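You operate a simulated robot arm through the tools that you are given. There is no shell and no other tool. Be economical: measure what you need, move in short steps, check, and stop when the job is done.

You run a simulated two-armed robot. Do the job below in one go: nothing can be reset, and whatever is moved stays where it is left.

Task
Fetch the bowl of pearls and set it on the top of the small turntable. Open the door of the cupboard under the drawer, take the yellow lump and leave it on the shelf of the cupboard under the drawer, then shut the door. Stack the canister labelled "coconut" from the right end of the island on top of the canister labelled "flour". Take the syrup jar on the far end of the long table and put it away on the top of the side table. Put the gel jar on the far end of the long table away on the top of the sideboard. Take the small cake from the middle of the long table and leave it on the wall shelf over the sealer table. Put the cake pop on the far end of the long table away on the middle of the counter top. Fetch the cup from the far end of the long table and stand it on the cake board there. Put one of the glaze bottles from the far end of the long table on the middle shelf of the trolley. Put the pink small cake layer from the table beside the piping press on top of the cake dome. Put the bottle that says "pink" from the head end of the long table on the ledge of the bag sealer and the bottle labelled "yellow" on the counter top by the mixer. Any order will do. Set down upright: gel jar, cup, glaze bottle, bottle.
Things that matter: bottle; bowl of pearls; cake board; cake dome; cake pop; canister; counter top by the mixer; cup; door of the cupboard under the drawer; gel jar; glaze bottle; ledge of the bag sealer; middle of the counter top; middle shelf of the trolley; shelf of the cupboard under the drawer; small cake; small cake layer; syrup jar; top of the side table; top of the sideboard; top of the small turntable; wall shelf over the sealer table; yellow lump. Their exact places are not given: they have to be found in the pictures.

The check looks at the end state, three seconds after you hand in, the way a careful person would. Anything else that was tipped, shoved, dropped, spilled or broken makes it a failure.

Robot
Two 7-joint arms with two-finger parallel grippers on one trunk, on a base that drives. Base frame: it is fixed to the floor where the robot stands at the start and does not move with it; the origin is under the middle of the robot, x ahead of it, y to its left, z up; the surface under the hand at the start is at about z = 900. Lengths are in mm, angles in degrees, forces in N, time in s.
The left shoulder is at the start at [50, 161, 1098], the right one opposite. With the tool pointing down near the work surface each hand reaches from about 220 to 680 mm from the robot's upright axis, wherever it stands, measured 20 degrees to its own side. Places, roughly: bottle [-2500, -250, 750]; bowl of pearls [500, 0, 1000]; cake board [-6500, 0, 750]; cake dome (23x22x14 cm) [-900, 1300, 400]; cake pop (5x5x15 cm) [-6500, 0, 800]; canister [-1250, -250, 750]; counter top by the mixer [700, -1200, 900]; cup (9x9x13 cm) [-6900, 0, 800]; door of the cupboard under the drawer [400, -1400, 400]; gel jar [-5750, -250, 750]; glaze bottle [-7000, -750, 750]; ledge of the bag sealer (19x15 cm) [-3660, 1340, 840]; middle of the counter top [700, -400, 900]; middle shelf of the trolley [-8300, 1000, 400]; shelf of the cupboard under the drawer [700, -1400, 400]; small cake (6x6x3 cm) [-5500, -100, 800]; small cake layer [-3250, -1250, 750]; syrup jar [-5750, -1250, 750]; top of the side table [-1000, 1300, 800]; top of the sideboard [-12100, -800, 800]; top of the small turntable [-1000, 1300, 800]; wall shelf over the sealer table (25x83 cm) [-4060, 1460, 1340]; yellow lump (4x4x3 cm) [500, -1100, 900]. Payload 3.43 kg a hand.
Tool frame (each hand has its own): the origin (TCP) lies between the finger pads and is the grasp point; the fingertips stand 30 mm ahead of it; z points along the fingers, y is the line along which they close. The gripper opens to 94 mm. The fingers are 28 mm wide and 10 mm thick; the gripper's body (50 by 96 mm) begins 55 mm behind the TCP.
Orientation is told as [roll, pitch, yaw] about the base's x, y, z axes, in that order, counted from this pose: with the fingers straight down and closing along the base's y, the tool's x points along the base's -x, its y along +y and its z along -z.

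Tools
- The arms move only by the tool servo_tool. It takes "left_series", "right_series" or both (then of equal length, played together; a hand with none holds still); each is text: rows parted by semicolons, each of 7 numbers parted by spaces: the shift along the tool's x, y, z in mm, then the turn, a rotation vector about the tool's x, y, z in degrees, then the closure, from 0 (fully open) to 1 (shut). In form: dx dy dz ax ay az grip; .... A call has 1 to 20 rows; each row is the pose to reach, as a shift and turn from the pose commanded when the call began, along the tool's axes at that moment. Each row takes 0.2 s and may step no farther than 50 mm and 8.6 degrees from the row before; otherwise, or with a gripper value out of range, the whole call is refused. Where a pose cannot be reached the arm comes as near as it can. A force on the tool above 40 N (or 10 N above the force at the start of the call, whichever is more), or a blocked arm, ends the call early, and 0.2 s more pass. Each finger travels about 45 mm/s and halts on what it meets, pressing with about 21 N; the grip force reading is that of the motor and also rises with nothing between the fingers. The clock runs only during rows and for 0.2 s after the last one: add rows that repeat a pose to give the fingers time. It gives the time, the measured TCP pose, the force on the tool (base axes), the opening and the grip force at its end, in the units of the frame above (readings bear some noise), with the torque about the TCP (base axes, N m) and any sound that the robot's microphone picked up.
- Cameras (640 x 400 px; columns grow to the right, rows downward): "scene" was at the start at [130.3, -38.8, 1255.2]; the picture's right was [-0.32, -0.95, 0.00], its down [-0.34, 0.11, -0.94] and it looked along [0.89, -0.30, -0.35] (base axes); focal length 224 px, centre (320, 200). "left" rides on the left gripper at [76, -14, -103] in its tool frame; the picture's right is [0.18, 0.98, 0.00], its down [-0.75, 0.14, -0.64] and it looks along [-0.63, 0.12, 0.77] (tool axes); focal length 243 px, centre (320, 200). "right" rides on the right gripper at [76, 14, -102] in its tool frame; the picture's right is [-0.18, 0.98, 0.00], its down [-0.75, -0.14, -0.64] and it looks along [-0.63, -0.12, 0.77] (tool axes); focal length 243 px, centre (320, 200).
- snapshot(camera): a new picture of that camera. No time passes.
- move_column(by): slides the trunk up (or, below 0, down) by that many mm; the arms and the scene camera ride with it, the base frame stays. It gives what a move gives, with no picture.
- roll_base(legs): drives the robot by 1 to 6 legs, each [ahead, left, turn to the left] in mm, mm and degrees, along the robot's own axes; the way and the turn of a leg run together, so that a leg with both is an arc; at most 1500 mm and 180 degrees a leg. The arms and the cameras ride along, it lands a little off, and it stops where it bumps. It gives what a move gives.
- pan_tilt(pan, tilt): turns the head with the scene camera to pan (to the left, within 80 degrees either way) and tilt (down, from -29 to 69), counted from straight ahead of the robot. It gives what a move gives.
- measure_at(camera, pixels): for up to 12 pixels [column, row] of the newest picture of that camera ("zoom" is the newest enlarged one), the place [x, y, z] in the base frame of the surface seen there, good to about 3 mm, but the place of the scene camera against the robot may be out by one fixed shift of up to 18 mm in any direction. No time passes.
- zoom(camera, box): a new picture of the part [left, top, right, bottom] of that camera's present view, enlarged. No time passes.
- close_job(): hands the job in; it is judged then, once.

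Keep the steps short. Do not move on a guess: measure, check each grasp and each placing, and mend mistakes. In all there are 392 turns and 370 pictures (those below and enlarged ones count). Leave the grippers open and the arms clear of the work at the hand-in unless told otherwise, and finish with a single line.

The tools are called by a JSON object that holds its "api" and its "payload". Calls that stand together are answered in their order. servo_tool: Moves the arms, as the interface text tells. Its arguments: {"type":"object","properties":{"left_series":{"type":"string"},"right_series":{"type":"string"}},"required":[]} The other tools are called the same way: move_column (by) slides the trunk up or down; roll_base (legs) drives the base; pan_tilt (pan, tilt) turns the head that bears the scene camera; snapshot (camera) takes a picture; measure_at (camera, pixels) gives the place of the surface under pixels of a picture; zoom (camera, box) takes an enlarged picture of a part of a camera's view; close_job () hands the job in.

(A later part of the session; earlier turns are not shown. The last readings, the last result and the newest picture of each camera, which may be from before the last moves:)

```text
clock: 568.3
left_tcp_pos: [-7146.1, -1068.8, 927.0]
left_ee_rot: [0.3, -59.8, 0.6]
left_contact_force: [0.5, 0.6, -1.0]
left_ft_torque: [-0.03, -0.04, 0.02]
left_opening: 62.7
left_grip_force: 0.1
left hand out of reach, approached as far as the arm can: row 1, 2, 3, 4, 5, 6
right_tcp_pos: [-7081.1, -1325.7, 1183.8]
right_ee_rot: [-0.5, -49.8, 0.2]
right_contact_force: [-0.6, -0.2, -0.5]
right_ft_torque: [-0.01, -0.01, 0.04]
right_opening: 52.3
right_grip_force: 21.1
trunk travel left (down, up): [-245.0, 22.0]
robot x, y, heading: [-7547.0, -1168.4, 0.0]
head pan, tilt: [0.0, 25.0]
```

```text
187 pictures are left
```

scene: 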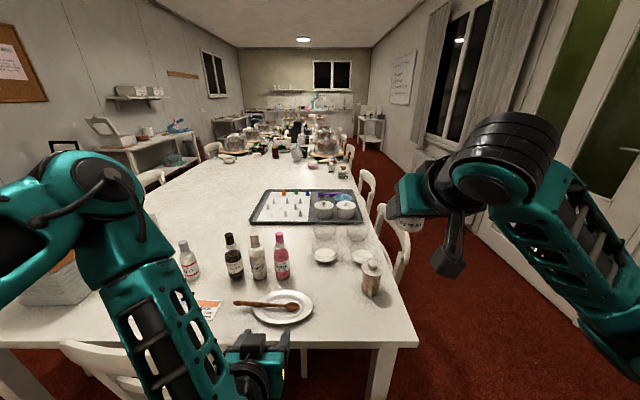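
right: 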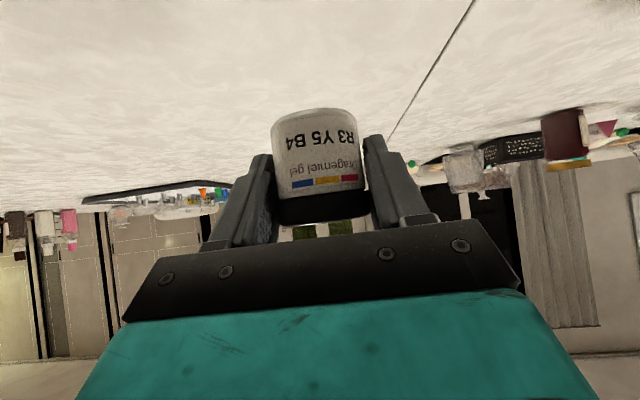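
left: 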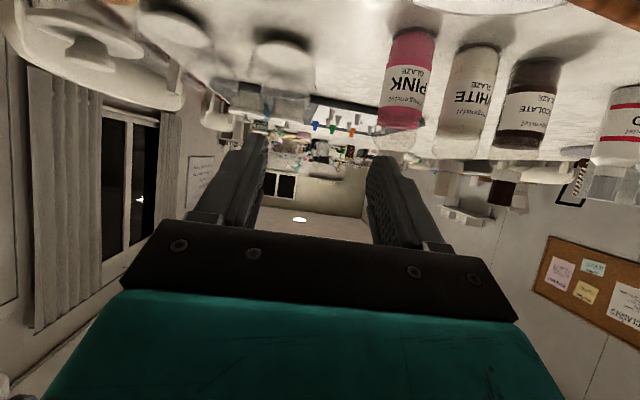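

The arm is at a joint limit with the trunk this high. I'll raise the hand relative to the body and then lower the trunk.

{"api": "servo_tool", "payload": {"left_series": "-35 5 -20 0 0 0 0.33;-70 10 -35 0 0 0 0.33;-105 15 -40 0 0 0 0.33;-130 20 -25 0 0 0 0.33;-145 20 5 0 0 0 0.33"}}

{"api": "move_column", "payload": {"by": -120}}

{"api": "snapshot", "payload": {"camera": "scene"}}

```text
clock: 569.5
left_tcp_pos: [-7068.5, -1049.3, 1053.9]
left_ee_rot: [0.2, -59.8, 0.5]
left_contact_force: [0.7, -0.2, -0.6]
left_ft_torque: [0.03, -0.01, -0.01]
left_opening: 62.8
left_grip_force: 0.0
right_tcp_pos: [-7081.7, -1326.7, 1181.8]
right_ee_rot: [-0.5, -49.8, 0.2]
right_contact_force: [-0.2, 0.2, -0.3]
right_ft_torque: [0.01, -0.01, 0.01]
right_opening: 52.2
right_grip_force: 20.9
trunk travel left (down, up): [-245.0, 22.0]
robot x, y, heading: [-7549.3, -1172.0, 0.1]
head pan, tilt: [0.0, 25.0]
```

```text
clock: 571.0
left_tcp_pos: [-7068.8, -1050.9, 933.5]
left_ee_rot: [0.2, -59.9, 0.4]
left_contact_force: [0.1, -1.3, 0.0]
left_ft_torque: [0.0, 0.02, 0.01]
left_opening: 63.1
left_grip_force: 0.1
right_tcp_pos: [-7081.7, -1326.4, 1063.5]
right_ee_rot: [-0.5, -49.8, 0.3]
right_contact_force: [-0.1, 0.1, -0.5]
right_ft_torque: [0.01, 0.0, -0.02]
right_opening: 52.7
right_grip_force: 21.0
trunk travel left (down, up): [-125.0, 142.0]
robot x, y, heading: [-7546.2, -1173.0, 0.1]
head pan, tilt: [0.0, 25.0]
```

```text
186 pictures are left
```

scene: 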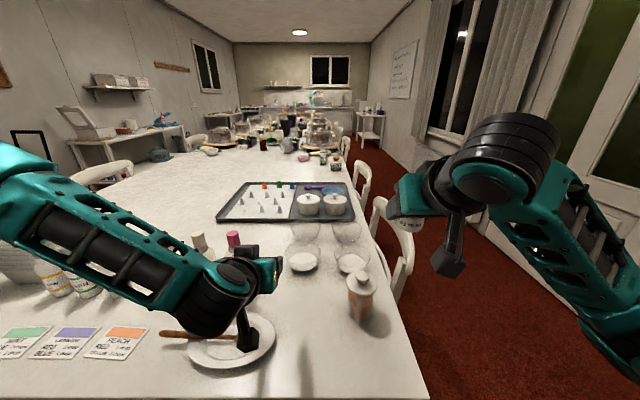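

I'll measure the forearm's position relative to the bottles before going lower.

{"api": "measure_at", "payload": {"camera": "scene", "pixels": [[60, 215], [120, 250], [160, 280], [190, 300], [20, 170], [215, 290], [45, 190], [90, 275], [140, 305], [235, 240]]}}

```text
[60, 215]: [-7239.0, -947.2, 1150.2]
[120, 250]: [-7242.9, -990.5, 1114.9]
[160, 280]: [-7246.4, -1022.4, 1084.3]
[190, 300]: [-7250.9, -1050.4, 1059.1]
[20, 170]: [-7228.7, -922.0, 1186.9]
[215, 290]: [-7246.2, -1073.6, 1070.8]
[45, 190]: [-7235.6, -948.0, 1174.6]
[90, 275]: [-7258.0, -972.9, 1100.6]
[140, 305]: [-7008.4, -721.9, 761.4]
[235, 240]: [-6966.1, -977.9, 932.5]
```

The forearm is well clear (z>1060). Left 88 first, then down to z 825, then I'll check alignment before going in.

{"api": "servo_tool", "payload": {"left_series": "0 44 0 0 0 0 0.33;0 88.5 0 0 0 0 0.33;31 88.5 18 0 0 0 0.33;62 88.5 36 0 0 0 0.33;93.5 88.5 54 0 0 0 0.33;93.5 88.5 54 0 0 0 0.33"}}

{"api": "snapshot", "payload": {"camera": "left"}}

```text
clock: 572.4
left_tcp_pos: [-7051.8, -1012.4, 870.0]
left_ee_rot: [0.8, -59.0, 0.6]
left_contact_force: [0.1, 0.1, -0.3]
left_ft_torque: [-0.01, 0.02, -0.01]
left_opening: 62.9
left_grip_force: 0.1
left hand out of reach, approached as far as the arm can: row 3, 4, 5, 6
right_tcp_pos: [-7080.7, -1326.9, 1062.6]
right_ee_rot: [-0.5, -49.8, 0.2]
right_contact_force: [-0.1, 0.0, -0.6]
right_ft_torque: [0.01, -0.01, -0.03]
right_opening: 52.3
right_grip_force: 21.3
trunk travel left (down, up): [-125.0, 142.0]
robot x, y, heading: [-7548.8, -1172.7, 0.2]
head pan, tilt: [0.0, 25.0]
```

```text
185 pictures are left
```

left: 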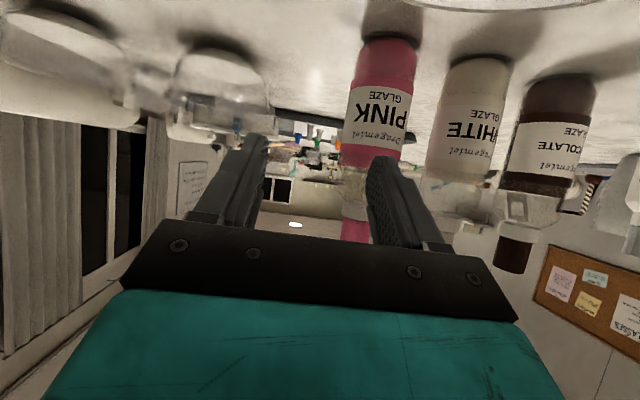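

Joint limit again: this pitch is awkward so close in. I'll back the base off 90 and use a 45° pitch.

{"api": "roll_base", "payload": {"legs": [[-90, 0, 0]]}}

{"api": "servo_tool", "payload": {"left_series": "-15 10 10 0 3.5 0 0.33;-25 20 25 0 7 0 0.33;-25 30 50 0 10.5 0 0.33;-20 40 75 0 14 0 0.33;-13 50 99 0 14 0 0.33;-13 50 99 0 14 0 0.33"}}

{"api": "snapshot", "payload": {"camera": "left"}}

```text
clock: 573.5
left_tcp_pos: [-7143.1, -1013.3, 868.9]
left_ee_rot: [0.9, -59.1, 0.5]
left_contact_force: [-0.3, 0.3, 0.3]
left_ft_torque: [0.01, 0.0, -0.01]
left_opening: 63.2
left_grip_force: 0.0
right_tcp_pos: [-7171.7, -1326.0, 1063.2]
right_ee_rot: [-0.5, -49.8, 0.0]
right_contact_force: [0.0, 0.1, -0.5]
right_ft_torque: [0.03, -0.03, 0.01]
right_opening: 52.5
right_grip_force: 21.0
trunk travel left (down, up): [-125.0, 142.0]
robot x, y, heading: [-7636.6, -1174.0, 0.1]
head pan, tilt: [0.0, 25.0]
```

```text
clock: 574.9
left_tcp_pos: [-7051.0, -959.4, 829.2]
left_ee_rot: [0.6, -45.1, 0.7]
left_contact_force: [0.7, -0.2, -0.6]
left_ft_torque: [0.02, -0.02, -0.01]
left_opening: 63.1
left_grip_force: 0.1
right_tcp_pos: [-7172.0, -1327.3, 1063.0]
right_ee_rot: [-0.6, -49.7, 0.1]
right_contact_force: [-0.4, -0.2, -0.9]
right_ft_torque: [0.04, 0.0, 0.0]
right_opening: 52.4
right_grip_force: 20.8
trunk travel left (down, up): [-125.0, 142.0]
robot x, y, heading: [-7642.9, -1171.6, 0.1]
head pan, tilt: [0.0, 25.0]
```

```text
184 pictures are left
```

left: 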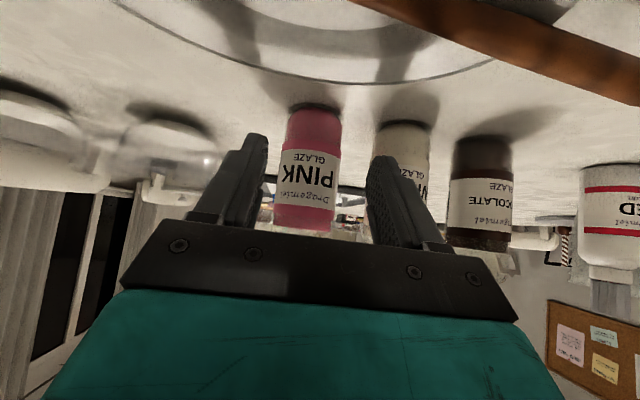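

{"api": "measure_at", "payload": {"camera": "left", "pixels": [[312, 150], [290, 150], [336, 150], [308, 190], [400, 140], [382, 140], [278, 190], [330, 200], [300, 130]]}}

```text
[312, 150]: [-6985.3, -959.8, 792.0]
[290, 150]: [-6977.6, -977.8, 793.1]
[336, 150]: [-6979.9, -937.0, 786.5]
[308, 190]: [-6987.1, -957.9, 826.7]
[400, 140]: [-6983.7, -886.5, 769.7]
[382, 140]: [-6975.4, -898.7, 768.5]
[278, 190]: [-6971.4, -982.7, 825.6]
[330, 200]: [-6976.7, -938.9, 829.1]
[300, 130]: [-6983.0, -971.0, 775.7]
```

Aligned. I'll advance 90 mm straight forward, then close.

{"api": "servo_tool", "payload": {"left_series": "-16 -2 16 0 0 0 0.33;-32 -2 32 0 0 0 0.33;-48 -2 48 0 0 0 0.33;-63.5 -2 63.7 0 0 0 0.33;-63.5 -2 63.7 0 0 0 0.5;-63.5 -2 63.7 0 0 0 0.7;-63.5 -2 63.7 0 0 0 0.7"}}

{"api": "snapshot", "payload": {"camera": "left"}}

```text
clock: 576.5
left_tcp_pos: [-6960.8, -960.0, 829.4]
left_ee_rot: [0.7, -45.2, 0.7]
left_contact_force: [0.4, 0.2, 1.4]
left_ft_torque: [-0.02, -0.16, 0.05]
left_opening: 57.9
left_grip_force: 20.9
right_tcp_pos: [-7172.6, -1326.6, 1064.8]
right_ee_rot: [-0.5, -49.7, 0.0]
right_contact_force: [0.0, -0.4, -1.7]
right_ft_torque: [0.0, 0.02, -0.03]
right_opening: 52.3
right_grip_force: 20.6
trunk travel left (down, up): [-125.0, 142.0]
robot x, y, heading: [-7636.2, -1171.0, -0.1]
head pan, tilt: [0.0, 25.0]
```

```text
183 pictures are left
```

left: 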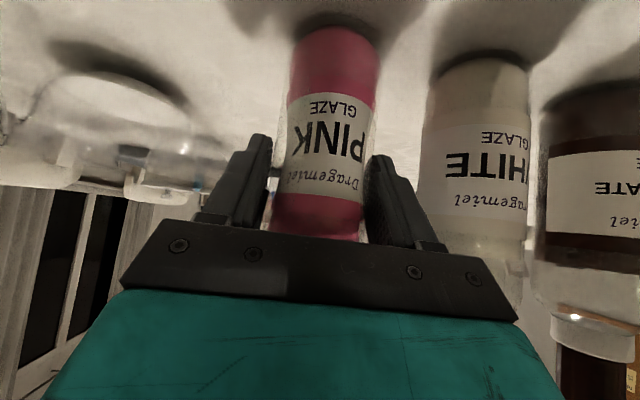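

Gripped, and the neighbours still stand. I'll lift straight up 150 and draw back.

{"api": "servo_tool", "payload": {"left_series": "-20 0 -20 0 0 0 0.7;-50 0 -50 0 0 0 0.7;-80 0 -80 0 0 0 0.7;-110 0 -110 0 0 0 0.7;-100 0 -150 0 0 0 0.7;-75 0 -185 0 0 0 0.7;-50 0 -220 0 0 0 0.7"}}

{"api": "snapshot", "payload": {"camera": "scene"}}

```text
clock: 578.1
left_tcp_pos: [-7083.3, -964.9, 1022.4]
left_ee_rot: [0.7, -45.2, 0.8]
left_contact_force: [-0.5, 0.3, -3.9]
left_ft_torque: [-0.01, 0.04, 0.02]
left_opening: 58.1
left_grip_force: 21.0
right_tcp_pos: [-7172.6, -1327.5, 1062.6]
right_ee_rot: [-0.5, -49.7, 0.0]
right_contact_force: [-0.9, 0.1, -1.4]
right_ft_torque: [0.03, 0.03, -0.02]
right_opening: 52.3
right_grip_force: 21.1
trunk travel left (down, up): [-125.0, 142.0]
robot x, y, heading: [-7636.7, -1170.3, 0.1]
head pan, tilt: [0.0, 25.0]
```

```text
182 pictures are left
```

scene: 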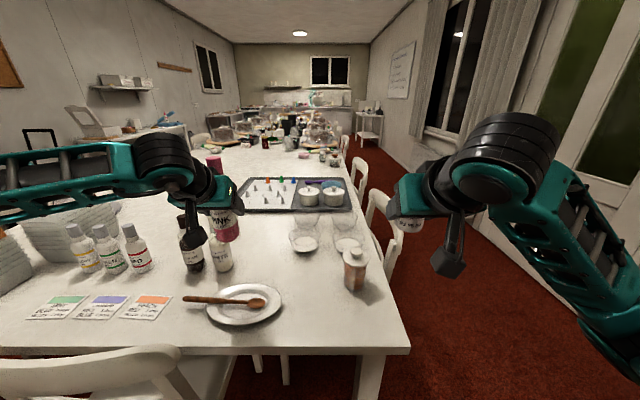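

Held upright. Next the trolley: I'll back off, turn to face +y, drive up between the tables and look.

{"api": "roll_base", "payload": {"legs": [[-180, 0, 0], [0, 0, 90], [1450, 0, 0]]}}

{"api": "pan_tilt", "payload": {"pan": 20, "tilt": 25}}

{"api": "snapshot", "payload": {"camera": "scene"}}

```text
clock: 590.2
left_tcp_pos: [-8001.2, 839.1, 1023.6]
left_ee_rot: [0.7, -45.1, 89.9]
left_contact_force: [-0.1, -0.3, -3.7]
left_ft_torque: [-0.01, 0.0, 0.0]
left_opening: 57.6
left_grip_force: 21.6
right_tcp_pos: [-7639.2, 743.6, 1062.7]
right_ee_rot: [-0.5, -49.7, 89.2]
right_contact_force: [-0.5, 1.1, -1.5]
right_ft_torque: [-0.02, -0.01, -0.03]
right_opening: 52.3
right_grip_force: 20.7
trunk travel left (down, up): [-125.0, 142.0]
robot x, y, heading: [-7801.7, 283.4, 88.8]
head pan, tilt: [0.0, 25.0]
```

```text
clock: 591.1
left_tcp_pos: [-8000.6, 839.0, 1022.6]
left_ee_rot: [0.7, -45.2, 89.9]
left_contact_force: [0.2, -0.2, -3.3]
left_ft_torque: [-0.02, 0.02, -0.01]
left_opening: 57.6
left_grip_force: 21.3
right_tcp_pos: [-7639.3, 744.0, 1063.4]
right_ee_rot: [-0.5, -49.8, 89.2]
right_contact_force: [-0.4, 0.2, -0.5]
right_ft_torque: [0.02, 0.03, 0.0]
right_opening: 52.5
right_grip_force: 20.5
trunk travel left (down, up): [-125.0, 142.0]
robot x, y, heading: [-7798.9, 283.1, 89.2]
head pan, tilt: [20.0, 25.0]
```

```text
181 pictures are left
```

scene: 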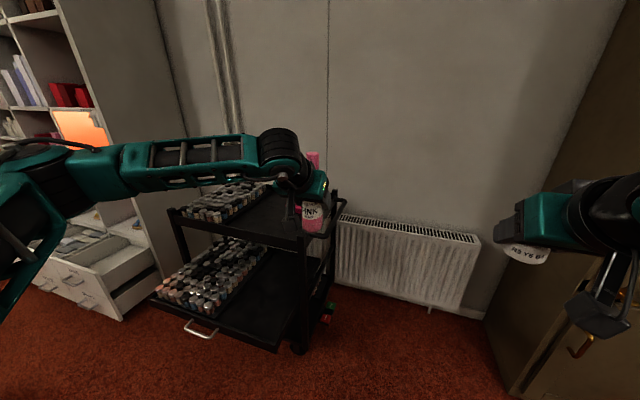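

{"api": "measure_at", "payload": {"camera": "scene", "pixels": [[275, 300], [290, 320], [240, 310], [265, 225], [300, 240], [175, 210], [310, 265], [275, 350], [200, 325], [245, 270], [160, 300], [335, 195]]}}

{"api": "zoom", "payload": {"camera": "scene", "box": [130, 160, 370, 370]}}

```text
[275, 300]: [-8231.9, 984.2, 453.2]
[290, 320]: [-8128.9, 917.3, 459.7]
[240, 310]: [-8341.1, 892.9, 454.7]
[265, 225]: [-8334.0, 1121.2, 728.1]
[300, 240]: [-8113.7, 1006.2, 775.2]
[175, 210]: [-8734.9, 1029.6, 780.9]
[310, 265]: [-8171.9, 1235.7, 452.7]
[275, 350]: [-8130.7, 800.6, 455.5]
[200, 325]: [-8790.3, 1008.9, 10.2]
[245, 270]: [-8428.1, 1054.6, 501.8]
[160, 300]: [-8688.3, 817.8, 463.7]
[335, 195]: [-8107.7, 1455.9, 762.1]
```

```text
1.90 times, centred on (250, 265) of scene
```

zoom: 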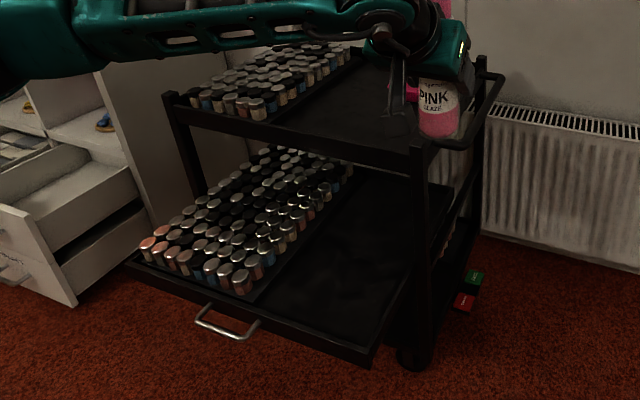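

The middle tray is pulled out at z≈445, open above at y 800–1000, with its right half free. I'll aim for (-8200, 925). I'll shift left 200, lower the trunk, and bring the bottle down.

{"api": "roll_base", "payload": {"legs": [[0, 200, 0.5]]}}

{"api": "move_column", "payload": {"by": -125}}

{"api": "servo_tool", "payload": {"left_series": "20 0 33 0 0 0 0.7;40 0 66 0 0 0 0.7;61 0 98 0 0 0 0.7;81 0 131 0 0 0 0.7;101 0 164 0 0 0 0.7;122 0 197 0 0 0 0.7;142 0 230 0 0 0 0.7;162 0 263 0 0 0 0.7;182 0 295 0 0 0 0.7;182 0 295 0 0 0 0.7"}}

{"api": "snapshot", "payload": {"camera": "left"}}

{"api": "snapshot", "payload": {"camera": "scene"}}

```text
clock: 593.5
left_tcp_pos: [-8207.8, 840.1, 1022.4]
left_ee_rot: [0.7, -45.2, 90.5]
left_contact_force: [0.6, 0.5, -2.8]
left_ft_torque: [0.0, -0.02, 0.01]
left_opening: 57.5
left_grip_force: 20.7
right_tcp_pos: [-7844.7, 748.7, 1062.9]
right_ee_rot: [-0.5, -49.6, 89.7]
right_contact_force: [-0.2, 0.5, -1.1]
right_ft_torque: [0.0, -0.02, 0.03]
right_opening: 52.4
right_grip_force: 20.9
trunk travel left (down, up): [-125.0, 142.0]
robot x, y, heading: [-8002.7, 285.1, 89.5]
head pan, tilt: [20.0, 25.0]
```

```text
clock: 595.0
left_tcp_pos: [-8207.4, 838.5, 896.4]
left_ee_rot: [0.8, -45.0, 90.4]
left_contact_force: [0.4, -0.4, -3.2]
left_ft_torque: [-0.01, 0.01, -0.05]
left_opening: 57.5
left_grip_force: 20.4
right_tcp_pos: [-7845.3, 747.7, 938.6]
right_ee_rot: [-0.5, -49.6, 89.7]
right_contact_force: [0.3, -0.6, -1.2]
right_ft_torque: [-0.01, -0.01, -0.01]
right_opening: 52.2
right_grip_force: 20.8
trunk travel left (down, up): [0.0, 267.0]
robot x, y, heading: [-8002.2, 285.3, 89.6]
head pan, tilt: [20.0, 25.0]
```

```text
clock: 597.2
left_tcp_pos: [-8210.2, 919.4, 560.2]
left_ee_rot: [0.7, -45.2, 90.4]
left_contact_force: [0.0, -0.6, -3.3]
left_ft_torque: [0.0, 0.0, -0.01]
left_opening: 57.4
left_grip_force: 20.6
right_tcp_pos: [-7845.6, 746.5, 938.5]
right_ee_rot: [-0.5, -49.7, 89.7]
right_contact_force: [-0.5, -0.9, -1.1]
right_ft_torque: [0.01, 0.02, 0.0]
right_opening: 52.4
right_grip_force: 20.8
trunk travel left (down, up): [0.0, 267.0]
robot x, y, heading: [-8005.4, 282.1, 89.5]
head pan, tilt: [20.0, 25.0]
```

```text
179 pictures are left
```

left: 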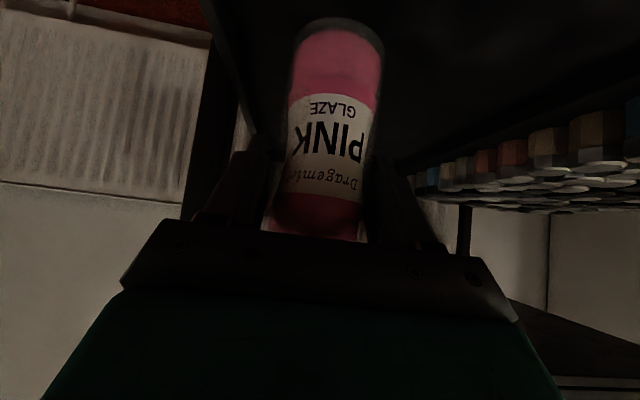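

```text
178 pictures are left
```

scene: 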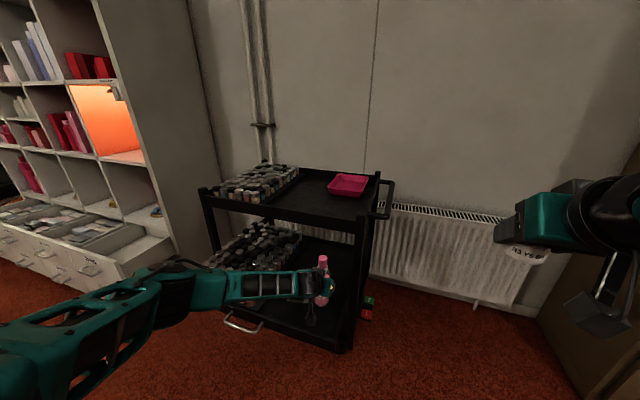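

{"api": "measure_at", "payload": {"camera": "left", "pixels": [[420, 60], [280, 30], [250, 60], [450, 40], [335, 25], [235, 110], [500, 150]]}}

{"api": "servo_tool", "payload": {"left_series": "7 0 7 0 0 0 0.7;14 0 14 0 0 0 0.7;18 0 18 0 0 0 0.7;18 0 18 0 0 0 0.7"}}

```text
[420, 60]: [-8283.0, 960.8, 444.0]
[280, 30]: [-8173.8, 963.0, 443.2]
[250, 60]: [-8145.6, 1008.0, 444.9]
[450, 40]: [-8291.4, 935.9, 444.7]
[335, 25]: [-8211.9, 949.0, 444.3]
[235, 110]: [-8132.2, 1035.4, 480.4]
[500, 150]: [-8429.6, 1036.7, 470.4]
```

```text
clock: 598.2
left_tcp_pos: [-8212.2, 919.7, 535.1]
left_ee_rot: [0.7, -45.1, 90.4]
left_contact_force: [0.4, -0.5, -2.9]
left_ft_torque: [-0.01, 0.02, 0.01]
left_opening: 57.5
left_grip_force: 21.2
right_tcp_pos: [-7844.7, 747.9, 938.0]
right_ee_rot: [-0.5, -49.8, 89.7]
right_contact_force: [-0.7, -1.5, -0.3]
right_ft_torque: [-0.01, 0.02, 0.01]
right_opening: 52.4
right_grip_force: 21.2
trunk travel left (down, up): [0.0, 267.0]
robot x, y, heading: [-8007.2, 281.4, 89.6]
head pan, tilt: [20.0, 25.0]
```

The tray is at 444, so contact should come at TCP ≈523. I'll lower carefully.

{"api": "servo_tool", "payload": {"left_series": "4 0 4 0 0 0 0.7;7 0 7 0 0 0 0.7;7.7 0 7.7 0 0 0 0.7;8.4 0 8.4 0 0 0 0.7;9.1 0 9.1 0 0 0 0.7;9.1 0 9.1 0 0 0 0.7"}}

```text
clock: 599.6
left_tcp_pos: [-8211.5, 921.1, 524.9]
left_ee_rot: [0.8, -45.3, 90.4]
left_contact_force: [-0.9, -1.0, 8.5]
left_ft_torque: [0.01, -0.18, 0.0]
left_opening: 57.7
left_grip_force: 21.1
right_tcp_pos: [-7846.0, 746.9, 939.0]
right_ee_rot: [-0.5, -49.8, 89.7]
right_contact_force: [0.2, 0.2, 0.0]
right_ft_torque: [-0.01, 0.02, 0.0]
right_opening: 52.4
right_grip_force: 20.7
trunk travel left (down, up): [0.0, 267.0]
robot x, y, heading: [-8003.0, 282.7, 89.8]
head pan, tilt: [20.0, 25.0]
```

Contact. I'll ease off, open, and back straight out.

{"api": "servo_tool", "payload": {"left_series": "-0.7 0 -0.7 0 0 0 0.7;-0.7 0 -0.7 0 0 0 0.5;-0.7 0 -0.7 0 0 0 0.2;-0.7 0 -0.7 0 0 0 0;-0.7 0 -0.7 0 0 0 0;15 0 -17 0 0 0 0;35 0 -37 0 0 0 0;60 0 -62 0 0 0 0;50 0 -110 0 0 0 0;20 0 -145 0 0 0 0"}}

{"api": "snapshot", "payload": {"camera": "scene"}}

```text
clock: 601.8
left_tcp_pos: [-8232.5, 811.2, 620.9]
left_ee_rot: [0.9, -45.0, 90.2]
left_contact_force: [0.6, -1.1, -0.1]
left_ft_torque: [0.04, 0.01, -0.05]
left_opening: 93.8
left_grip_force: 0.1
left hand out of reach, approached as far as the arm can: row 7, 8, 9, 10
right_tcp_pos: [-7846.2, 746.3, 938.1]
right_ee_rot: [-0.3, -49.7, 89.6]
right_contact_force: [0.1, -0.7, 0.0]
right_ft_torque: [-0.01, 0.01, 0.0]
right_opening: 52.2
right_grip_force: 21.1
trunk travel left (down, up): [0.0, 267.0]
robot x, y, heading: [-8004.6, 282.3, 89.6]
head pan, tilt: [20.0, 25.0]
```

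```text
177 pictures are left
```

scene: 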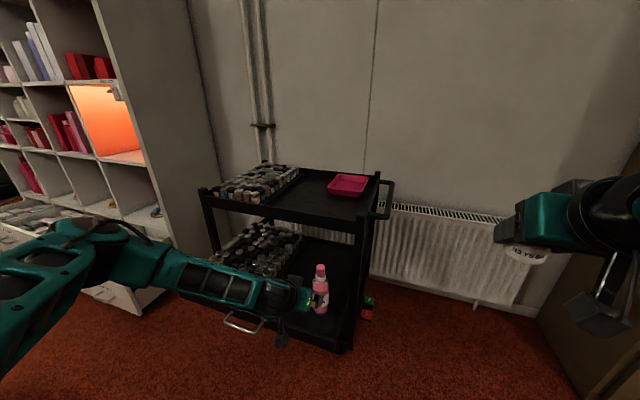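

The pink glaze bottle stands on the middle shelf. I'll back off, raise the trunk and return the left hand to normal.

{"api": "roll_base", "payload": {"legs": [[-180, 0, 0]]}}

{"api": "move_column", "payload": {"by": 125}}

{"api": "servo_tool", "payload": {"left_series": "-21 -11 -36 0 4.5 0 0;-42 -22 -73 0 9 0 0;-63 -32 -109 0 13.5 0 0;-84 -43 -145 0 18 0 0;-105 -54 -181 0 22.5 0 0;-126 -65 -218 0 27 0 0;-147 -76 -254 0 31.5 0 0;-168 -86 -290 0 36 0 0;-189 -97 -327 0 40.5 0 0;-209 -108 -363 0 45 0 0"}}

{"api": "pan_tilt", "payload": {"pan": 70, "tilt": 15}}

{"api": "snapshot", "payload": {"camera": "scene"}}

```text
clock: 603.3
left_tcp_pos: [-8232.0, 632.1, 621.4]
left_ee_rot: [0.6, -45.0, 90.3]
left_contact_force: [0.5, 0.2, 0.1]
left_ft_torque: [-0.02, 0.02, 0.03]
left_opening: 93.8
left_grip_force: 0.0
right_tcp_pos: [-7846.1, 568.1, 938.4]
right_ee_rot: [-0.4, -49.8, 89.7]
right_contact_force: [-0.2, -1.1, -0.9]
right_ft_torque: [0.0, -0.02, 0.0]
right_opening: 52.2
right_grip_force: 21.2
trunk travel left (down, up): [0.0, 267.0]
robot x, y, heading: [-8006.7, 103.6, 89.3]
head pan, tilt: [20.0, 25.0]
```

```text
clock: 604.9
left_tcp_pos: [-8233.1, 632.9, 746.4]
left_ee_rot: [0.7, -45.0, 90.3]
left_contact_force: [-0.7, -0.1, 0.4]
left_ft_torque: [0.03, 0.01, 0.0]
left_opening: 93.9
left_grip_force: 0.0
right_tcp_pos: [-7845.9, 567.7, 1063.6]
right_ee_rot: [-0.5, -49.7, 89.6]
right_contact_force: [0.0, -0.5, -2.0]
right_ft_torque: [0.02, -0.01, 0.01]
right_opening: 52.2
right_grip_force: 20.2
trunk travel left (down, up): [-125.0, 142.0]
robot x, y, heading: [-8004.8, 106.9, 89.6]
head pan, tilt: [20.0, 25.0]
```

```text
clock: 607.1
left_tcp_pos: [-8121.2, 525.4, 1149.9]
left_ee_rot: [0.5, 0.1, 90.8]
left_contact_force: [0.3, -0.2, 0.4]
left_ft_torque: [-0.01, 0.0, -0.01]
left_opening: 93.8
left_grip_force: 0.1
right_tcp_pos: [-7845.4, 568.1, 1063.9]
right_ee_rot: [-0.5, -49.8, 89.7]
right_contact_force: [-0.3, -0.5, -1.0]
right_ft_torque: [0.0, -0.01, -0.04]
right_opening: 52.4
right_grip_force: 21.6
trunk travel left (down, up): [-125.0, 142.0]
robot x, y, heading: [-8004.5, 106.4, 89.4]
head pan, tilt: [20.0, 25.0]
```

```text
clock: 608.2
left_tcp_pos: [-8121.4, 524.0, 1149.7]
left_ee_rot: [0.6, 0.0, 90.8]
left_contact_force: [-1.1, 0.0, 0.1]
left_ft_torque: [0.01, -0.01, -0.02]
left_opening: 94.1
left_grip_force: 0.0
right_tcp_pos: [-7847.2, 568.2, 1063.0]
right_ee_rot: [-0.5, -49.7, 89.6]
right_contact_force: [0.3, 0.1, -0.4]
right_ft_torque: [-0.01, 0.02, 0.0]
right_opening: 52.1
right_grip_force: 20.6
trunk travel left (down, up): [-125.0, 142.0]
robot x, y, heading: [-8003.0, 103.0, 89.7]
head pan, tilt: [70.0, 15.0]
```

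```text
176 pictures are left
```

scene: 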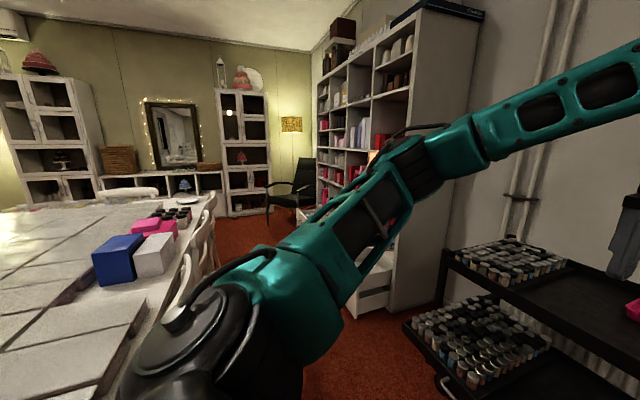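

{"api": "measure_at", "payload": {"camera": "scene", "pixels": [[205, 215], [215, 255], [370, 310], [320, 205], [150, 180], [210, 182], [185, 185], [100, 180], [300, 190], [265, 215], [190, 290], [240, 210]]}}

{"api": "zoom", "payload": {"camera": "scene", "box": [60, 80, 340, 260]}}

```text
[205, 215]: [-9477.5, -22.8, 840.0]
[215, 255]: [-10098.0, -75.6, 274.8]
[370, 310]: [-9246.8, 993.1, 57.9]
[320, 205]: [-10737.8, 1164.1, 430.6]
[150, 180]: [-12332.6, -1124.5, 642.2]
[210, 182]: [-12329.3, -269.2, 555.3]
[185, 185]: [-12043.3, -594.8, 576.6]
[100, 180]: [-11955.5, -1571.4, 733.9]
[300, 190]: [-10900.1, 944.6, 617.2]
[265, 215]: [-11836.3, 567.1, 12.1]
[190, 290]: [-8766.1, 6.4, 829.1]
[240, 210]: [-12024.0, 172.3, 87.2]
```

```text
2.22 times, centred on (200, 170) of scene
```

zoom: 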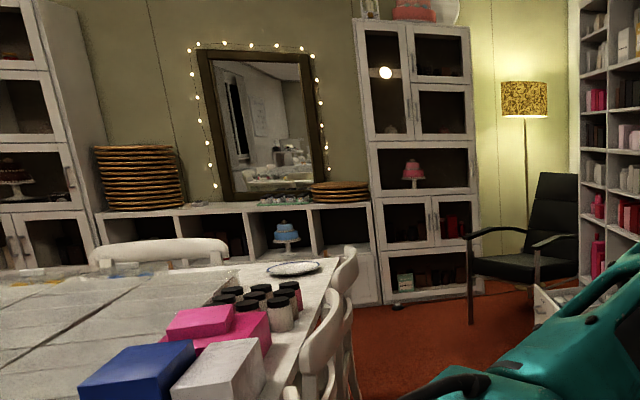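

The sideboard is at the far wall (x≈-12000, y -1550…-170). I'll drive there along the aisle, facing -x.

{"api": "roll_base", "payload": {"legs": [[265, 0, 0], [0, 0, 90], [1450, 0, 0], [1450, 0, 0], [450, 0, 0]]}}

{"api": "pan_tilt", "payload": {"pan": 30, "tilt": 25}}

{"api": "snapshot", "payload": {"camera": "scene"}}

```text
clock: 628.2
left_tcp_pos: [-11349.4, 350.3, 1149.3]
left_ee_rot: [0.5, 0.1, 178.7]
left_contact_force: [0.2, 0.3, 0.3]
left_ft_torque: [0.04, 0.02, 0.01]
left_opening: 93.9
left_grip_force: 0.0
right_tcp_pos: [-11382.4, 624.4, 1063.1]
right_ee_rot: [-0.5, -49.5, 177.3]
right_contact_force: [0.1, 0.3, -0.6]
right_ft_torque: [0.01, 0.0, -0.01]
right_opening: 52.2
right_grip_force: 21.3
trunk travel left (down, up): [-125.0, 142.0]
robot x, y, heading: [-10926.4, 449.0, 177.4]
head pan, tilt: [70.0, 15.0]
stopped in leg 5: the robot was blocked; the commanded pose is now the measured one
```

```text
clock: 629.2
left_tcp_pos: [-11351.1, 351.1, 1149.2]
left_ee_rot: [0.5, 0.2, 178.6]
left_contact_force: [0.0, -0.1, 0.1]
left_ft_torque: [0.05, 0.0, 0.03]
left_opening: 93.8
left_grip_force: 0.0
right_tcp_pos: [-11382.7, 625.5, 1062.9]
right_ee_rot: [-0.5, -49.7, 177.3]
right_contact_force: [0.0, -0.8, -0.9]
right_ft_torque: [0.04, -0.01, -0.02]
right_opening: 52.3
right_grip_force: 20.8
trunk travel left (down, up): [-125.0, 142.0]
robot x, y, heading: [-10919.8, 448.1, 177.2]
head pan, tilt: [30.0, 25.0]
```

```text
174 pictures are left
```

scene: 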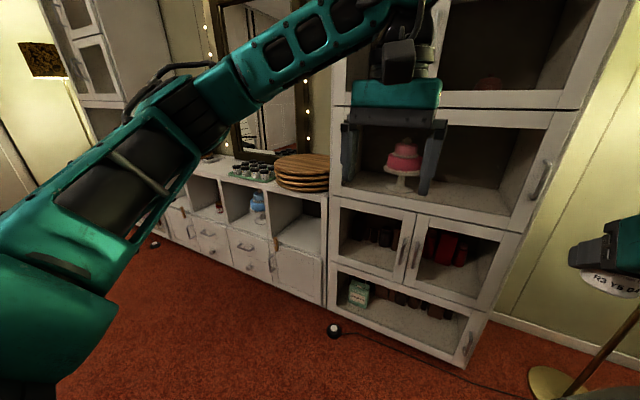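

The base was blocked at x≈-10920. I'll look to the right and down to see what it touched.

{"api": "pan_tilt", "payload": {"pan": -45, "tilt": 45}}

{"api": "snapshot", "payload": {"camera": "scene"}}

```text
clock: 630.7
left_tcp_pos: [-11350.8, 350.8, 1149.0]
left_ee_rot: [0.4, 0.2, 178.6]
left_contact_force: [0.1, -0.3, 0.3]
left_ft_torque: [-0.06, -0.01, -0.01]
left_opening: 94.0
left_grip_force: 0.1
right_tcp_pos: [-11382.9, 624.4, 1062.9]
right_ee_rot: [-0.5, -49.7, 177.4]
right_contact_force: [0.4, -0.5, -1.5]
right_ft_torque: [0.02, -0.03, 0.04]
right_opening: 52.2
right_grip_force: 20.9
trunk travel left (down, up): [-125.0, 142.0]
robot x, y, heading: [-10921.0, 448.4, 177.2]
head pan, tilt: [-45.0, 45.0]
```

```text
173 pictures are left
```

scene: 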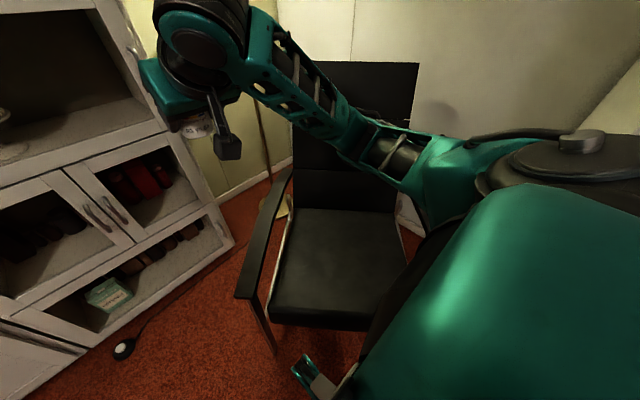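

It touched the armchair. I'll back off 40 and look left for table ends and chairs.

{"api": "roll_base", "payload": {"legs": [[-40, 0, 2.7]]}}

{"api": "pan_tilt", "payload": {"pan": 60, "tilt": 45}}

{"api": "snapshot", "payload": {"camera": "scene"}}

```text
clock: 631.6
left_tcp_pos: [-11305.9, 329.0, 1149.0]
left_ee_rot: [0.4, 0.1, -178.7]
left_contact_force: [0.5, 0.9, -0.3]
left_ft_torque: [0.0, -0.01, -0.01]
left_opening: 94.3
left_grip_force: 0.1
right_tcp_pos: [-11350.3, 603.0, 1062.6]
right_ee_rot: [-0.4, -49.8, -179.9]
right_contact_force: [0.8, 0.3, -0.6]
right_ft_torque: [-0.02, -0.04, 0.01]
right_opening: 51.9
right_grip_force: 21.0
trunk travel left (down, up): [-125.0, 142.0]
robot x, y, heading: [-10885.1, 445.0, -179.9]
head pan, tilt: [-45.0, 45.0]
```

```text
clock: 633.4
left_tcp_pos: [-11305.3, 329.2, 1149.0]
left_ee_rot: [0.6, 0.1, -178.6]
left_contact_force: [0.2, -0.3, -1.2]
left_ft_torque: [-0.02, 0.0, -0.01]
left_opening: 94.0
left_grip_force: 0.0
right_tcp_pos: [-11352.0, 602.2, 1063.9]
right_ee_rot: [-0.4, -49.6, -180.0]
right_contact_force: [0.6, 0.0, -1.8]
right_ft_torque: [0.02, 0.03, 0.01]
right_opening: 52.2
right_grip_force: 21.4
trunk travel left (down, up): [-125.0, 142.0]
robot x, y, heading: [-10884.1, 447.4, -179.8]
head pan, tilt: [60.0, 45.0]
```

```text
172 pictures are left
```

scene: 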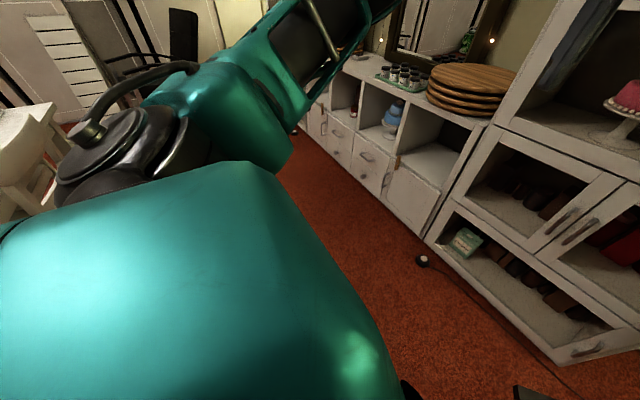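

{"api": "measure_at", "payload": {"camera": "scene", "pixels": [[40, 130], [20, 170], [50, 110], [350, 70], [400, 85], [370, 75], [430, 105], [460, 70], [420, 225], [340, 130], [330, 100], [375, 100]]}}

{"api": "zoom", "payload": {"camera": "scene", "box": [300, 10, 540, 190]}}

```text
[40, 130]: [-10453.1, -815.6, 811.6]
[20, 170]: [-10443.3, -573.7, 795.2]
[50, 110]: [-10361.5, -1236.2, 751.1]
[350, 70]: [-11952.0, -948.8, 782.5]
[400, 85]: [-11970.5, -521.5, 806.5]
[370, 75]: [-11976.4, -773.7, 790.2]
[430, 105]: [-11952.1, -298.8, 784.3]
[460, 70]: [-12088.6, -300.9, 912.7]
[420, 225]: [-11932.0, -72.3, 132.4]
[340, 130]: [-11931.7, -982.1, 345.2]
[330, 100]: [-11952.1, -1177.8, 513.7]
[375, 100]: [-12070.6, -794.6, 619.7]
```

```text
2.22 times, centred on (420, 100) of scene
```

zoom: 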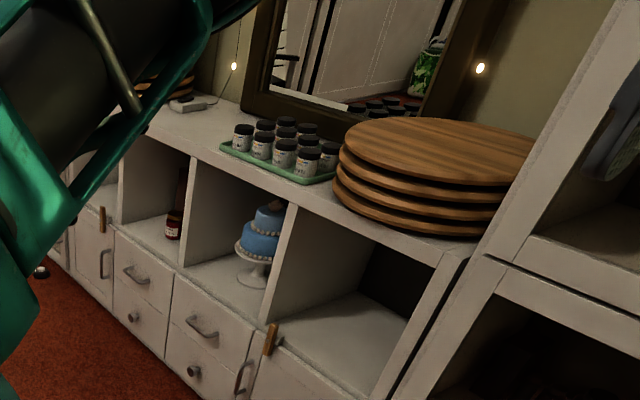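

The gel jars' own tray is on the sideboard near (-12000,-560), with free top near y≈-850. I'll strafe left and approach.

{"api": "roll_base", "payload": {"legs": [[0, 1420, 0], [470, 0, 0]]}}

{"api": "pan_tilt", "payload": {"pan": -10, "tilt": 35}}

{"api": "snapshot", "payload": {"camera": "scene"}}

```text
clock: 642.6
left_tcp_pos: [-11306.0, -813.0, 1148.5]
left_ee_rot: [0.5, 0.2, -178.8]
left_contact_force: [0.0, -0.2, -0.5]
left_ft_torque: [0.0, 0.01, 0.0]
left_opening: 93.8
left_grip_force: 0.0
right_tcp_pos: [-11350.0, -538.2, 1063.3]
right_ee_rot: [-0.6, -49.6, -180.0]
right_contact_force: [0.5, 0.6, -1.0]
right_ft_torque: [0.01, 0.0, 0.0]
right_opening: 52.3
right_grip_force: 20.8
trunk travel left (down, up): [-125.0, 142.0]
robot x, y, heading: [-10887.8, -695.8, -180.0]
head pan, tilt: [60.0, 45.0]
stopped in leg 1: the robot was blocked; the commanded pose is now the measured one
```

```text
clock: 644.1
left_tcp_pos: [-11306.0, -813.3, 1148.2]
left_ee_rot: [0.4, 0.1, -178.7]
left_contact_force: [0.9, 0.2, 0.3]
left_ft_torque: [0.02, 0.01, -0.01]
left_opening: 94.2
left_grip_force: 0.2
right_tcp_pos: [-11351.2, -539.6, 1062.0]
right_ee_rot: [-0.5, -49.7, -180.0]
right_contact_force: [0.0, 0.5, -0.9]
right_ft_torque: [-0.01, 0.0, -0.02]
right_opening: 52.2
right_grip_force: 21.3
trunk travel left (down, up): [-125.0, 142.0]
robot x, y, heading: [-10884.0, -693.6, -180.2]
head pan, tilt: [-10.0, 35.0]
```

```text
170 pictures are left
```

scene: 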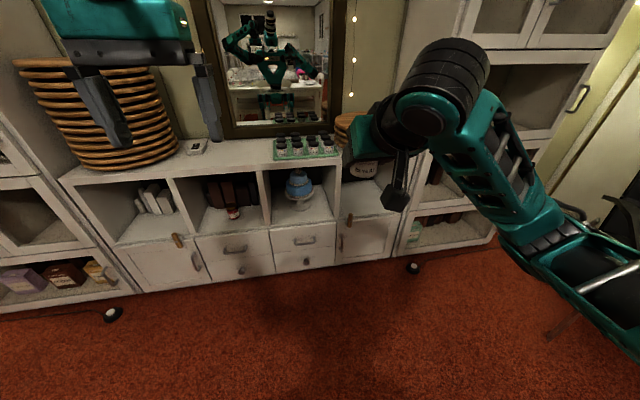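

Blocked by something on the left (perhaps a chair), but I'm in front of the sideboard. I'll ease right 20 and measure the free top.

{"api": "roll_base", "payload": {"legs": [[0, -20, 0]]}}

{"api": "pan_tilt", "payload": {"pan": 75, "tilt": 50}}

{"api": "snapshot", "payload": {"camera": "scene"}}

```text
clock: 644.9
left_tcp_pos: [-11305.4, -792.5, 1148.7]
left_ee_rot: [0.5, 0.2, -178.7]
left_contact_force: [-0.4, 0.5, 0.1]
left_ft_torque: [0.0, 0.0, 0.0]
left_opening: 94.0
left_grip_force: 0.0
right_tcp_pos: [-11351.3, -518.0, 1062.8]
right_ee_rot: [-0.5, -49.6, 180.1]
right_contact_force: [-0.3, 0.2, -0.5]
right_ft_torque: [-0.01, -0.02, 0.02]
right_opening: 52.3
right_grip_force: 21.1
trunk travel left (down, up): [-125.0, 142.0]
robot x, y, heading: [-10885.6, -676.6, -180.0]
head pan, tilt: [-10.0, 35.0]
```

```text
clock: 646.5
left_tcp_pos: [-11305.1, -792.5, 1148.0]
left_ee_rot: [0.4, 0.1, -178.7]
left_contact_force: [0.1, 0.2, 0.4]
left_ft_torque: [-0.03, -0.04, -0.01]
left_opening: 93.8
left_grip_force: 0.1
right_tcp_pos: [-11350.9, -519.1, 1062.8]
right_ee_rot: [-0.5, -49.5, -180.1]
right_contact_force: [0.1, 0.1, -0.1]
right_ft_torque: [0.03, 0.02, -0.02]
right_opening: 52.5
right_grip_force: 21.3
trunk travel left (down, up): [-125.0, 142.0]
robot x, y, heading: [-10885.6, -673.2, -180.2]
head pan, tilt: [75.0, 50.0]
```

```text
169 pictures are left
```

scene: 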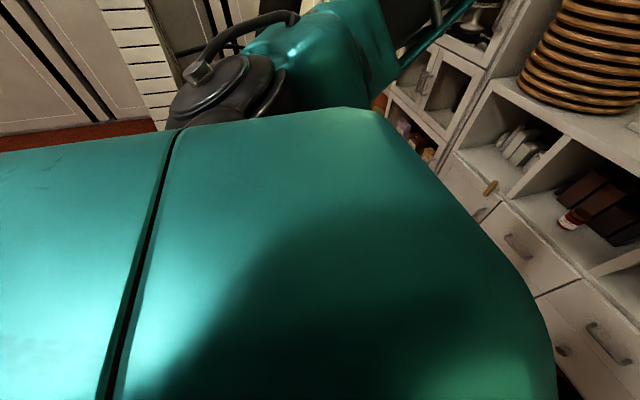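

{"api": "pan_tilt", "payload": {"pan": 0, "tilt": 30}}

{"api": "snapshot", "payload": {"camera": "scene"}}

{"api": "measure_at", "payload": {"camera": "scene", "pixels": [[255, 143], [270, 153], [300, 165], [240, 165], [230, 155], [330, 140], [345, 160], [215, 160], [285, 150], [360, 150]]}}

```text
clock: 648.0
left_tcp_pos: [-11305.9, -794.0, 1149.3]
left_ee_rot: [0.6, 0.2, -178.7]
left_contact_force: [0.2, 0.6, 0.4]
left_ft_torque: [-0.02, 0.02, -0.03]
left_opening: 93.9
left_grip_force: 0.1
right_tcp_pos: [-11351.3, -518.9, 1062.4]
right_ee_rot: [-0.5, -49.7, -180.0]
right_contact_force: [0.3, 0.9, -0.5]
right_ft_torque: [0.02, 0.0, -0.01]
right_opening: 52.6
right_grip_force: 21.6
trunk travel left (down, up): [-125.0, 142.0]
robot x, y, heading: [-10885.8, -675.1, -180.2]
head pan, tilt: [0.0, 30.0]
```

```text
168 pictures are left
```

scene: 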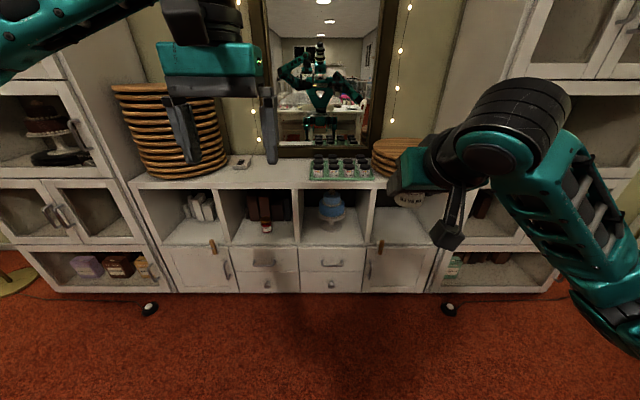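

```text
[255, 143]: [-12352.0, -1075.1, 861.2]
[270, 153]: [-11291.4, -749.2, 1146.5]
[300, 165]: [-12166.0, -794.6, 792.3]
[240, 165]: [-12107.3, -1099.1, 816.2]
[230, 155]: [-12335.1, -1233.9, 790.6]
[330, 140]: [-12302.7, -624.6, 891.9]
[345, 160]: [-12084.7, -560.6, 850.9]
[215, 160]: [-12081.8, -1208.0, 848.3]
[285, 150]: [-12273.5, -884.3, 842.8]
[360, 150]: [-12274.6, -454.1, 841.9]
```

The top is at z≈780, with a free spot near (-12080,-850). I'll drive forward 480, then try shifting left 180 there.

{"api": "roll_base", "payload": {"legs": [[480, 0, 0], [0, 190, 0]]}}

{"api": "snapshot", "payload": {"camera": "scene"}}

{"api": "snapshot", "payload": {"camera": "right"}}

```text
clock: 652.7
left_tcp_pos: [-11783.8, -983.0, 1149.6]
left_ee_rot: [0.6, 0.1, -178.7]
left_contact_force: [0.7, 0.4, 0.8]
left_ft_torque: [-0.03, 0.01, 0.0]
left_opening: 93.9
left_grip_force: 0.2
right_tcp_pos: [-11828.9, -710.3, 1063.0]
right_ee_rot: [-0.5, -49.6, 180.0]
right_contact_force: [0.9, 0.5, -0.5]
right_ft_torque: [-0.02, -0.01, -0.01]
right_opening: 52.2
right_grip_force: 21.6
trunk travel left (down, up): [-125.0, 142.0]
robot x, y, heading: [-11357.6, -864.4, 179.8]
head pan, tilt: [0.0, 30.0]
```

```text
167 pictures are left
```

scene: 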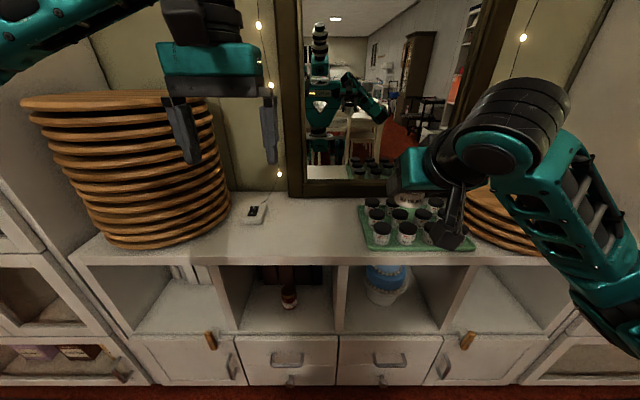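

```text
166 pictures are left
```

right: 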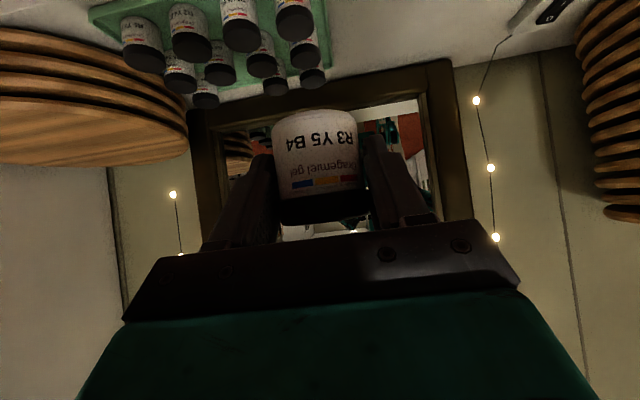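

{"api": "measure_at", "payload": {"camera": "scene", "pixels": [[310, 225], [330, 235], [300, 245], [360, 225], [355, 205], [265, 215], [320, 255]]}}

{"api": "measure_at", "payload": {"camera": "right", "pixels": [[330, 60], [400, 50], [460, 40], [430, 20], [322, 90]]}}

```text
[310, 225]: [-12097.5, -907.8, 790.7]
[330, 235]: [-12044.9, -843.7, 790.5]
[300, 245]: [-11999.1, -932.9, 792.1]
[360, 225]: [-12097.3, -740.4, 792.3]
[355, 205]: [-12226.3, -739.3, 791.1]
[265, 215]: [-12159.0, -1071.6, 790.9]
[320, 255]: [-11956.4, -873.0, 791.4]
```

```text
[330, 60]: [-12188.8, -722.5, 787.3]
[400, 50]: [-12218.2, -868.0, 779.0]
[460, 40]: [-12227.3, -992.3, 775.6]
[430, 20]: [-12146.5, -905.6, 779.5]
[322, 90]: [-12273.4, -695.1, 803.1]
```

The top is at 779. I'll drive forward 100 and left 100 more.

{"api": "roll_base", "payload": {"legs": [[100, 100, 0]]}}

{"api": "servo_tool", "payload": {"right_series": "-25 10 28 0 0 0 0.8;-50 20 56 0 0 0 0.8;-74 40 88 0 0 0 0.8;-40 40 117 0 0 0 0.8;-6 40 145 0 0 0 0.8;28 40 173 0 0 0 0.8;62 40 202 0 0 0 0.8;90 40 225 0 0 0 0.8"}}

{"api": "snapshot", "payload": {"camera": "right"}}

{"api": "snapshot", "payload": {"camera": "scene"}}

```text
clock: 654.3
left_tcp_pos: [-11883.8, -1083.2, 1148.0]
left_ee_rot: [0.5, 0.2, -178.7]
left_contact_force: [-0.4, 0.0, 0.1]
left_ft_torque: [0.03, 0.02, 0.01]
left_opening: 94.2
left_grip_force: 0.0
right_tcp_pos: [-11927.7, -810.5, 1062.8]
right_ee_rot: [-0.5, -49.6, -180.0]
right_contact_force: [-0.6, 0.1, -1.1]
right_ft_torque: [0.03, 0.01, -0.03]
right_opening: 52.3
right_grip_force: 21.1
trunk travel left (down, up): [-125.0, 142.0]
robot x, y, heading: [-11461.7, -966.3, 179.9]
head pan, tilt: [0.0, 30.0]
```

```text
clock: 656.1
left_tcp_pos: [-11882.8, -1083.4, 1148.3]
left_ee_rot: [0.6, 0.2, -178.8]
left_contact_force: [0.3, 0.4, 0.4]
left_ft_torque: [0.01, -0.06, 0.0]
left_opening: 94.3
left_grip_force: 0.0
right_tcp_pos: [-12041.4, -847.9, 847.7]
right_ee_rot: [-0.5, -49.6, -180.0]
right_contact_force: [0.1, -0.3, -0.6]
right_ft_torque: [-0.01, 0.01, 0.0]
right_opening: 52.4
right_grip_force: 21.0
trunk travel left (down, up): [-125.0, 142.0]
robot x, y, heading: [-11461.4, -962.1, 180.0]
head pan, tilt: [0.0, 30.0]
```

```text
165 pictures are left
```

right: 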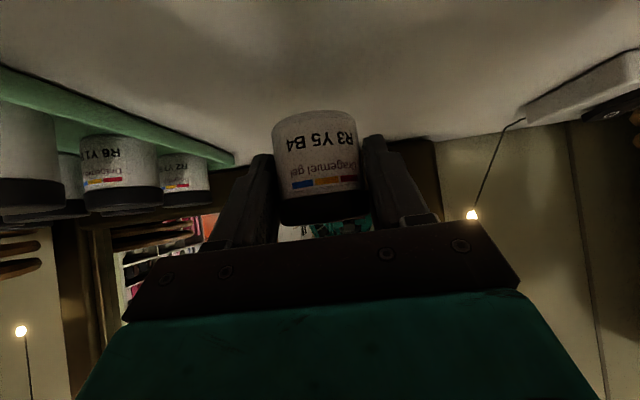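

```text
164 pictures are left
```

scene: 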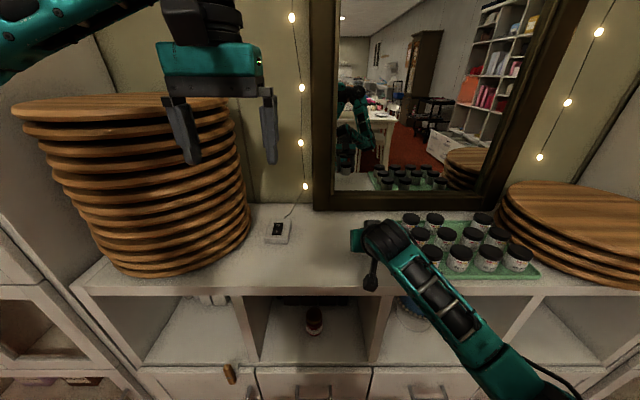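

I'll lower 27 mm, then in 1 mm steps to contact.

{"api": "servo_tool", "payload": {"right_series": "10.7 0 9 0 0 0 0.8;19 0 16 0 0 0 0.8;20.6 0 17.5 0 0 0 0.8;22.1 0 18.8 0 0 0 0.8;23.6 0 20.1 0 0 0 0.8;24.4 0 20.7 0 0 0 0.8;24.4 0 20.7 0 0 0 0.8"}}

```text
clock: 657.7
left_tcp_pos: [-11883.4, -1082.5, 1148.4]
left_ee_rot: [0.5, 0.2, -178.8]
left_contact_force: [0.4, -0.3, 0.2]
left_ft_torque: [-0.01, -0.03, -0.01]
left_opening: 94.1
left_grip_force: 0.0
right_tcp_pos: [-12040.6, -847.4, 816.2]
right_ee_rot: [-0.5, -49.6, -180.0]
right_contact_force: [-0.3, 0.3, -0.7]
right_ft_torque: [-0.03, 0.01, 0.0]
right_opening: 52.2
right_grip_force: 21.1
trunk travel left (down, up): [-125.0, 142.0]
robot x, y, heading: [-11463.3, -965.9, 180.1]
head pan, tilt: [0.0, 30.0]
```

{"api": "servo_tool", "payload": {"right_series": "0.8 0 0.7 0 0 0 0.8;1.5 0 1.3 0 0 0 0.8;2.3 0 1.9 0 0 0 0.8;2.3 0 1.9 0 0 0 0.8"}}

```text
clock: 658.7
left_tcp_pos: [-11881.9, -1083.8, 1148.4]
left_ee_rot: [0.6, 0.1, -178.7]
left_contact_force: [0.2, -0.1, -0.1]
left_ft_torque: [0.01, 0.0, 0.0]
left_opening: 93.9
left_grip_force: 0.0
right_tcp_pos: [-12041.1, -848.6, 816.6]
right_ee_rot: [-0.4, -50.0, 180.0]
right_contact_force: [-0.4, 2.5, 12.9]
right_ft_torque: [-0.08, -0.08, 0.02]
right_opening: 52.3
right_grip_force: 20.8
trunk travel left (down, up): [-125.0, 142.0]
robot x, y, heading: [-11463.3, -962.6, 180.0]
head pan, tilt: [0.0, 30.0]
```

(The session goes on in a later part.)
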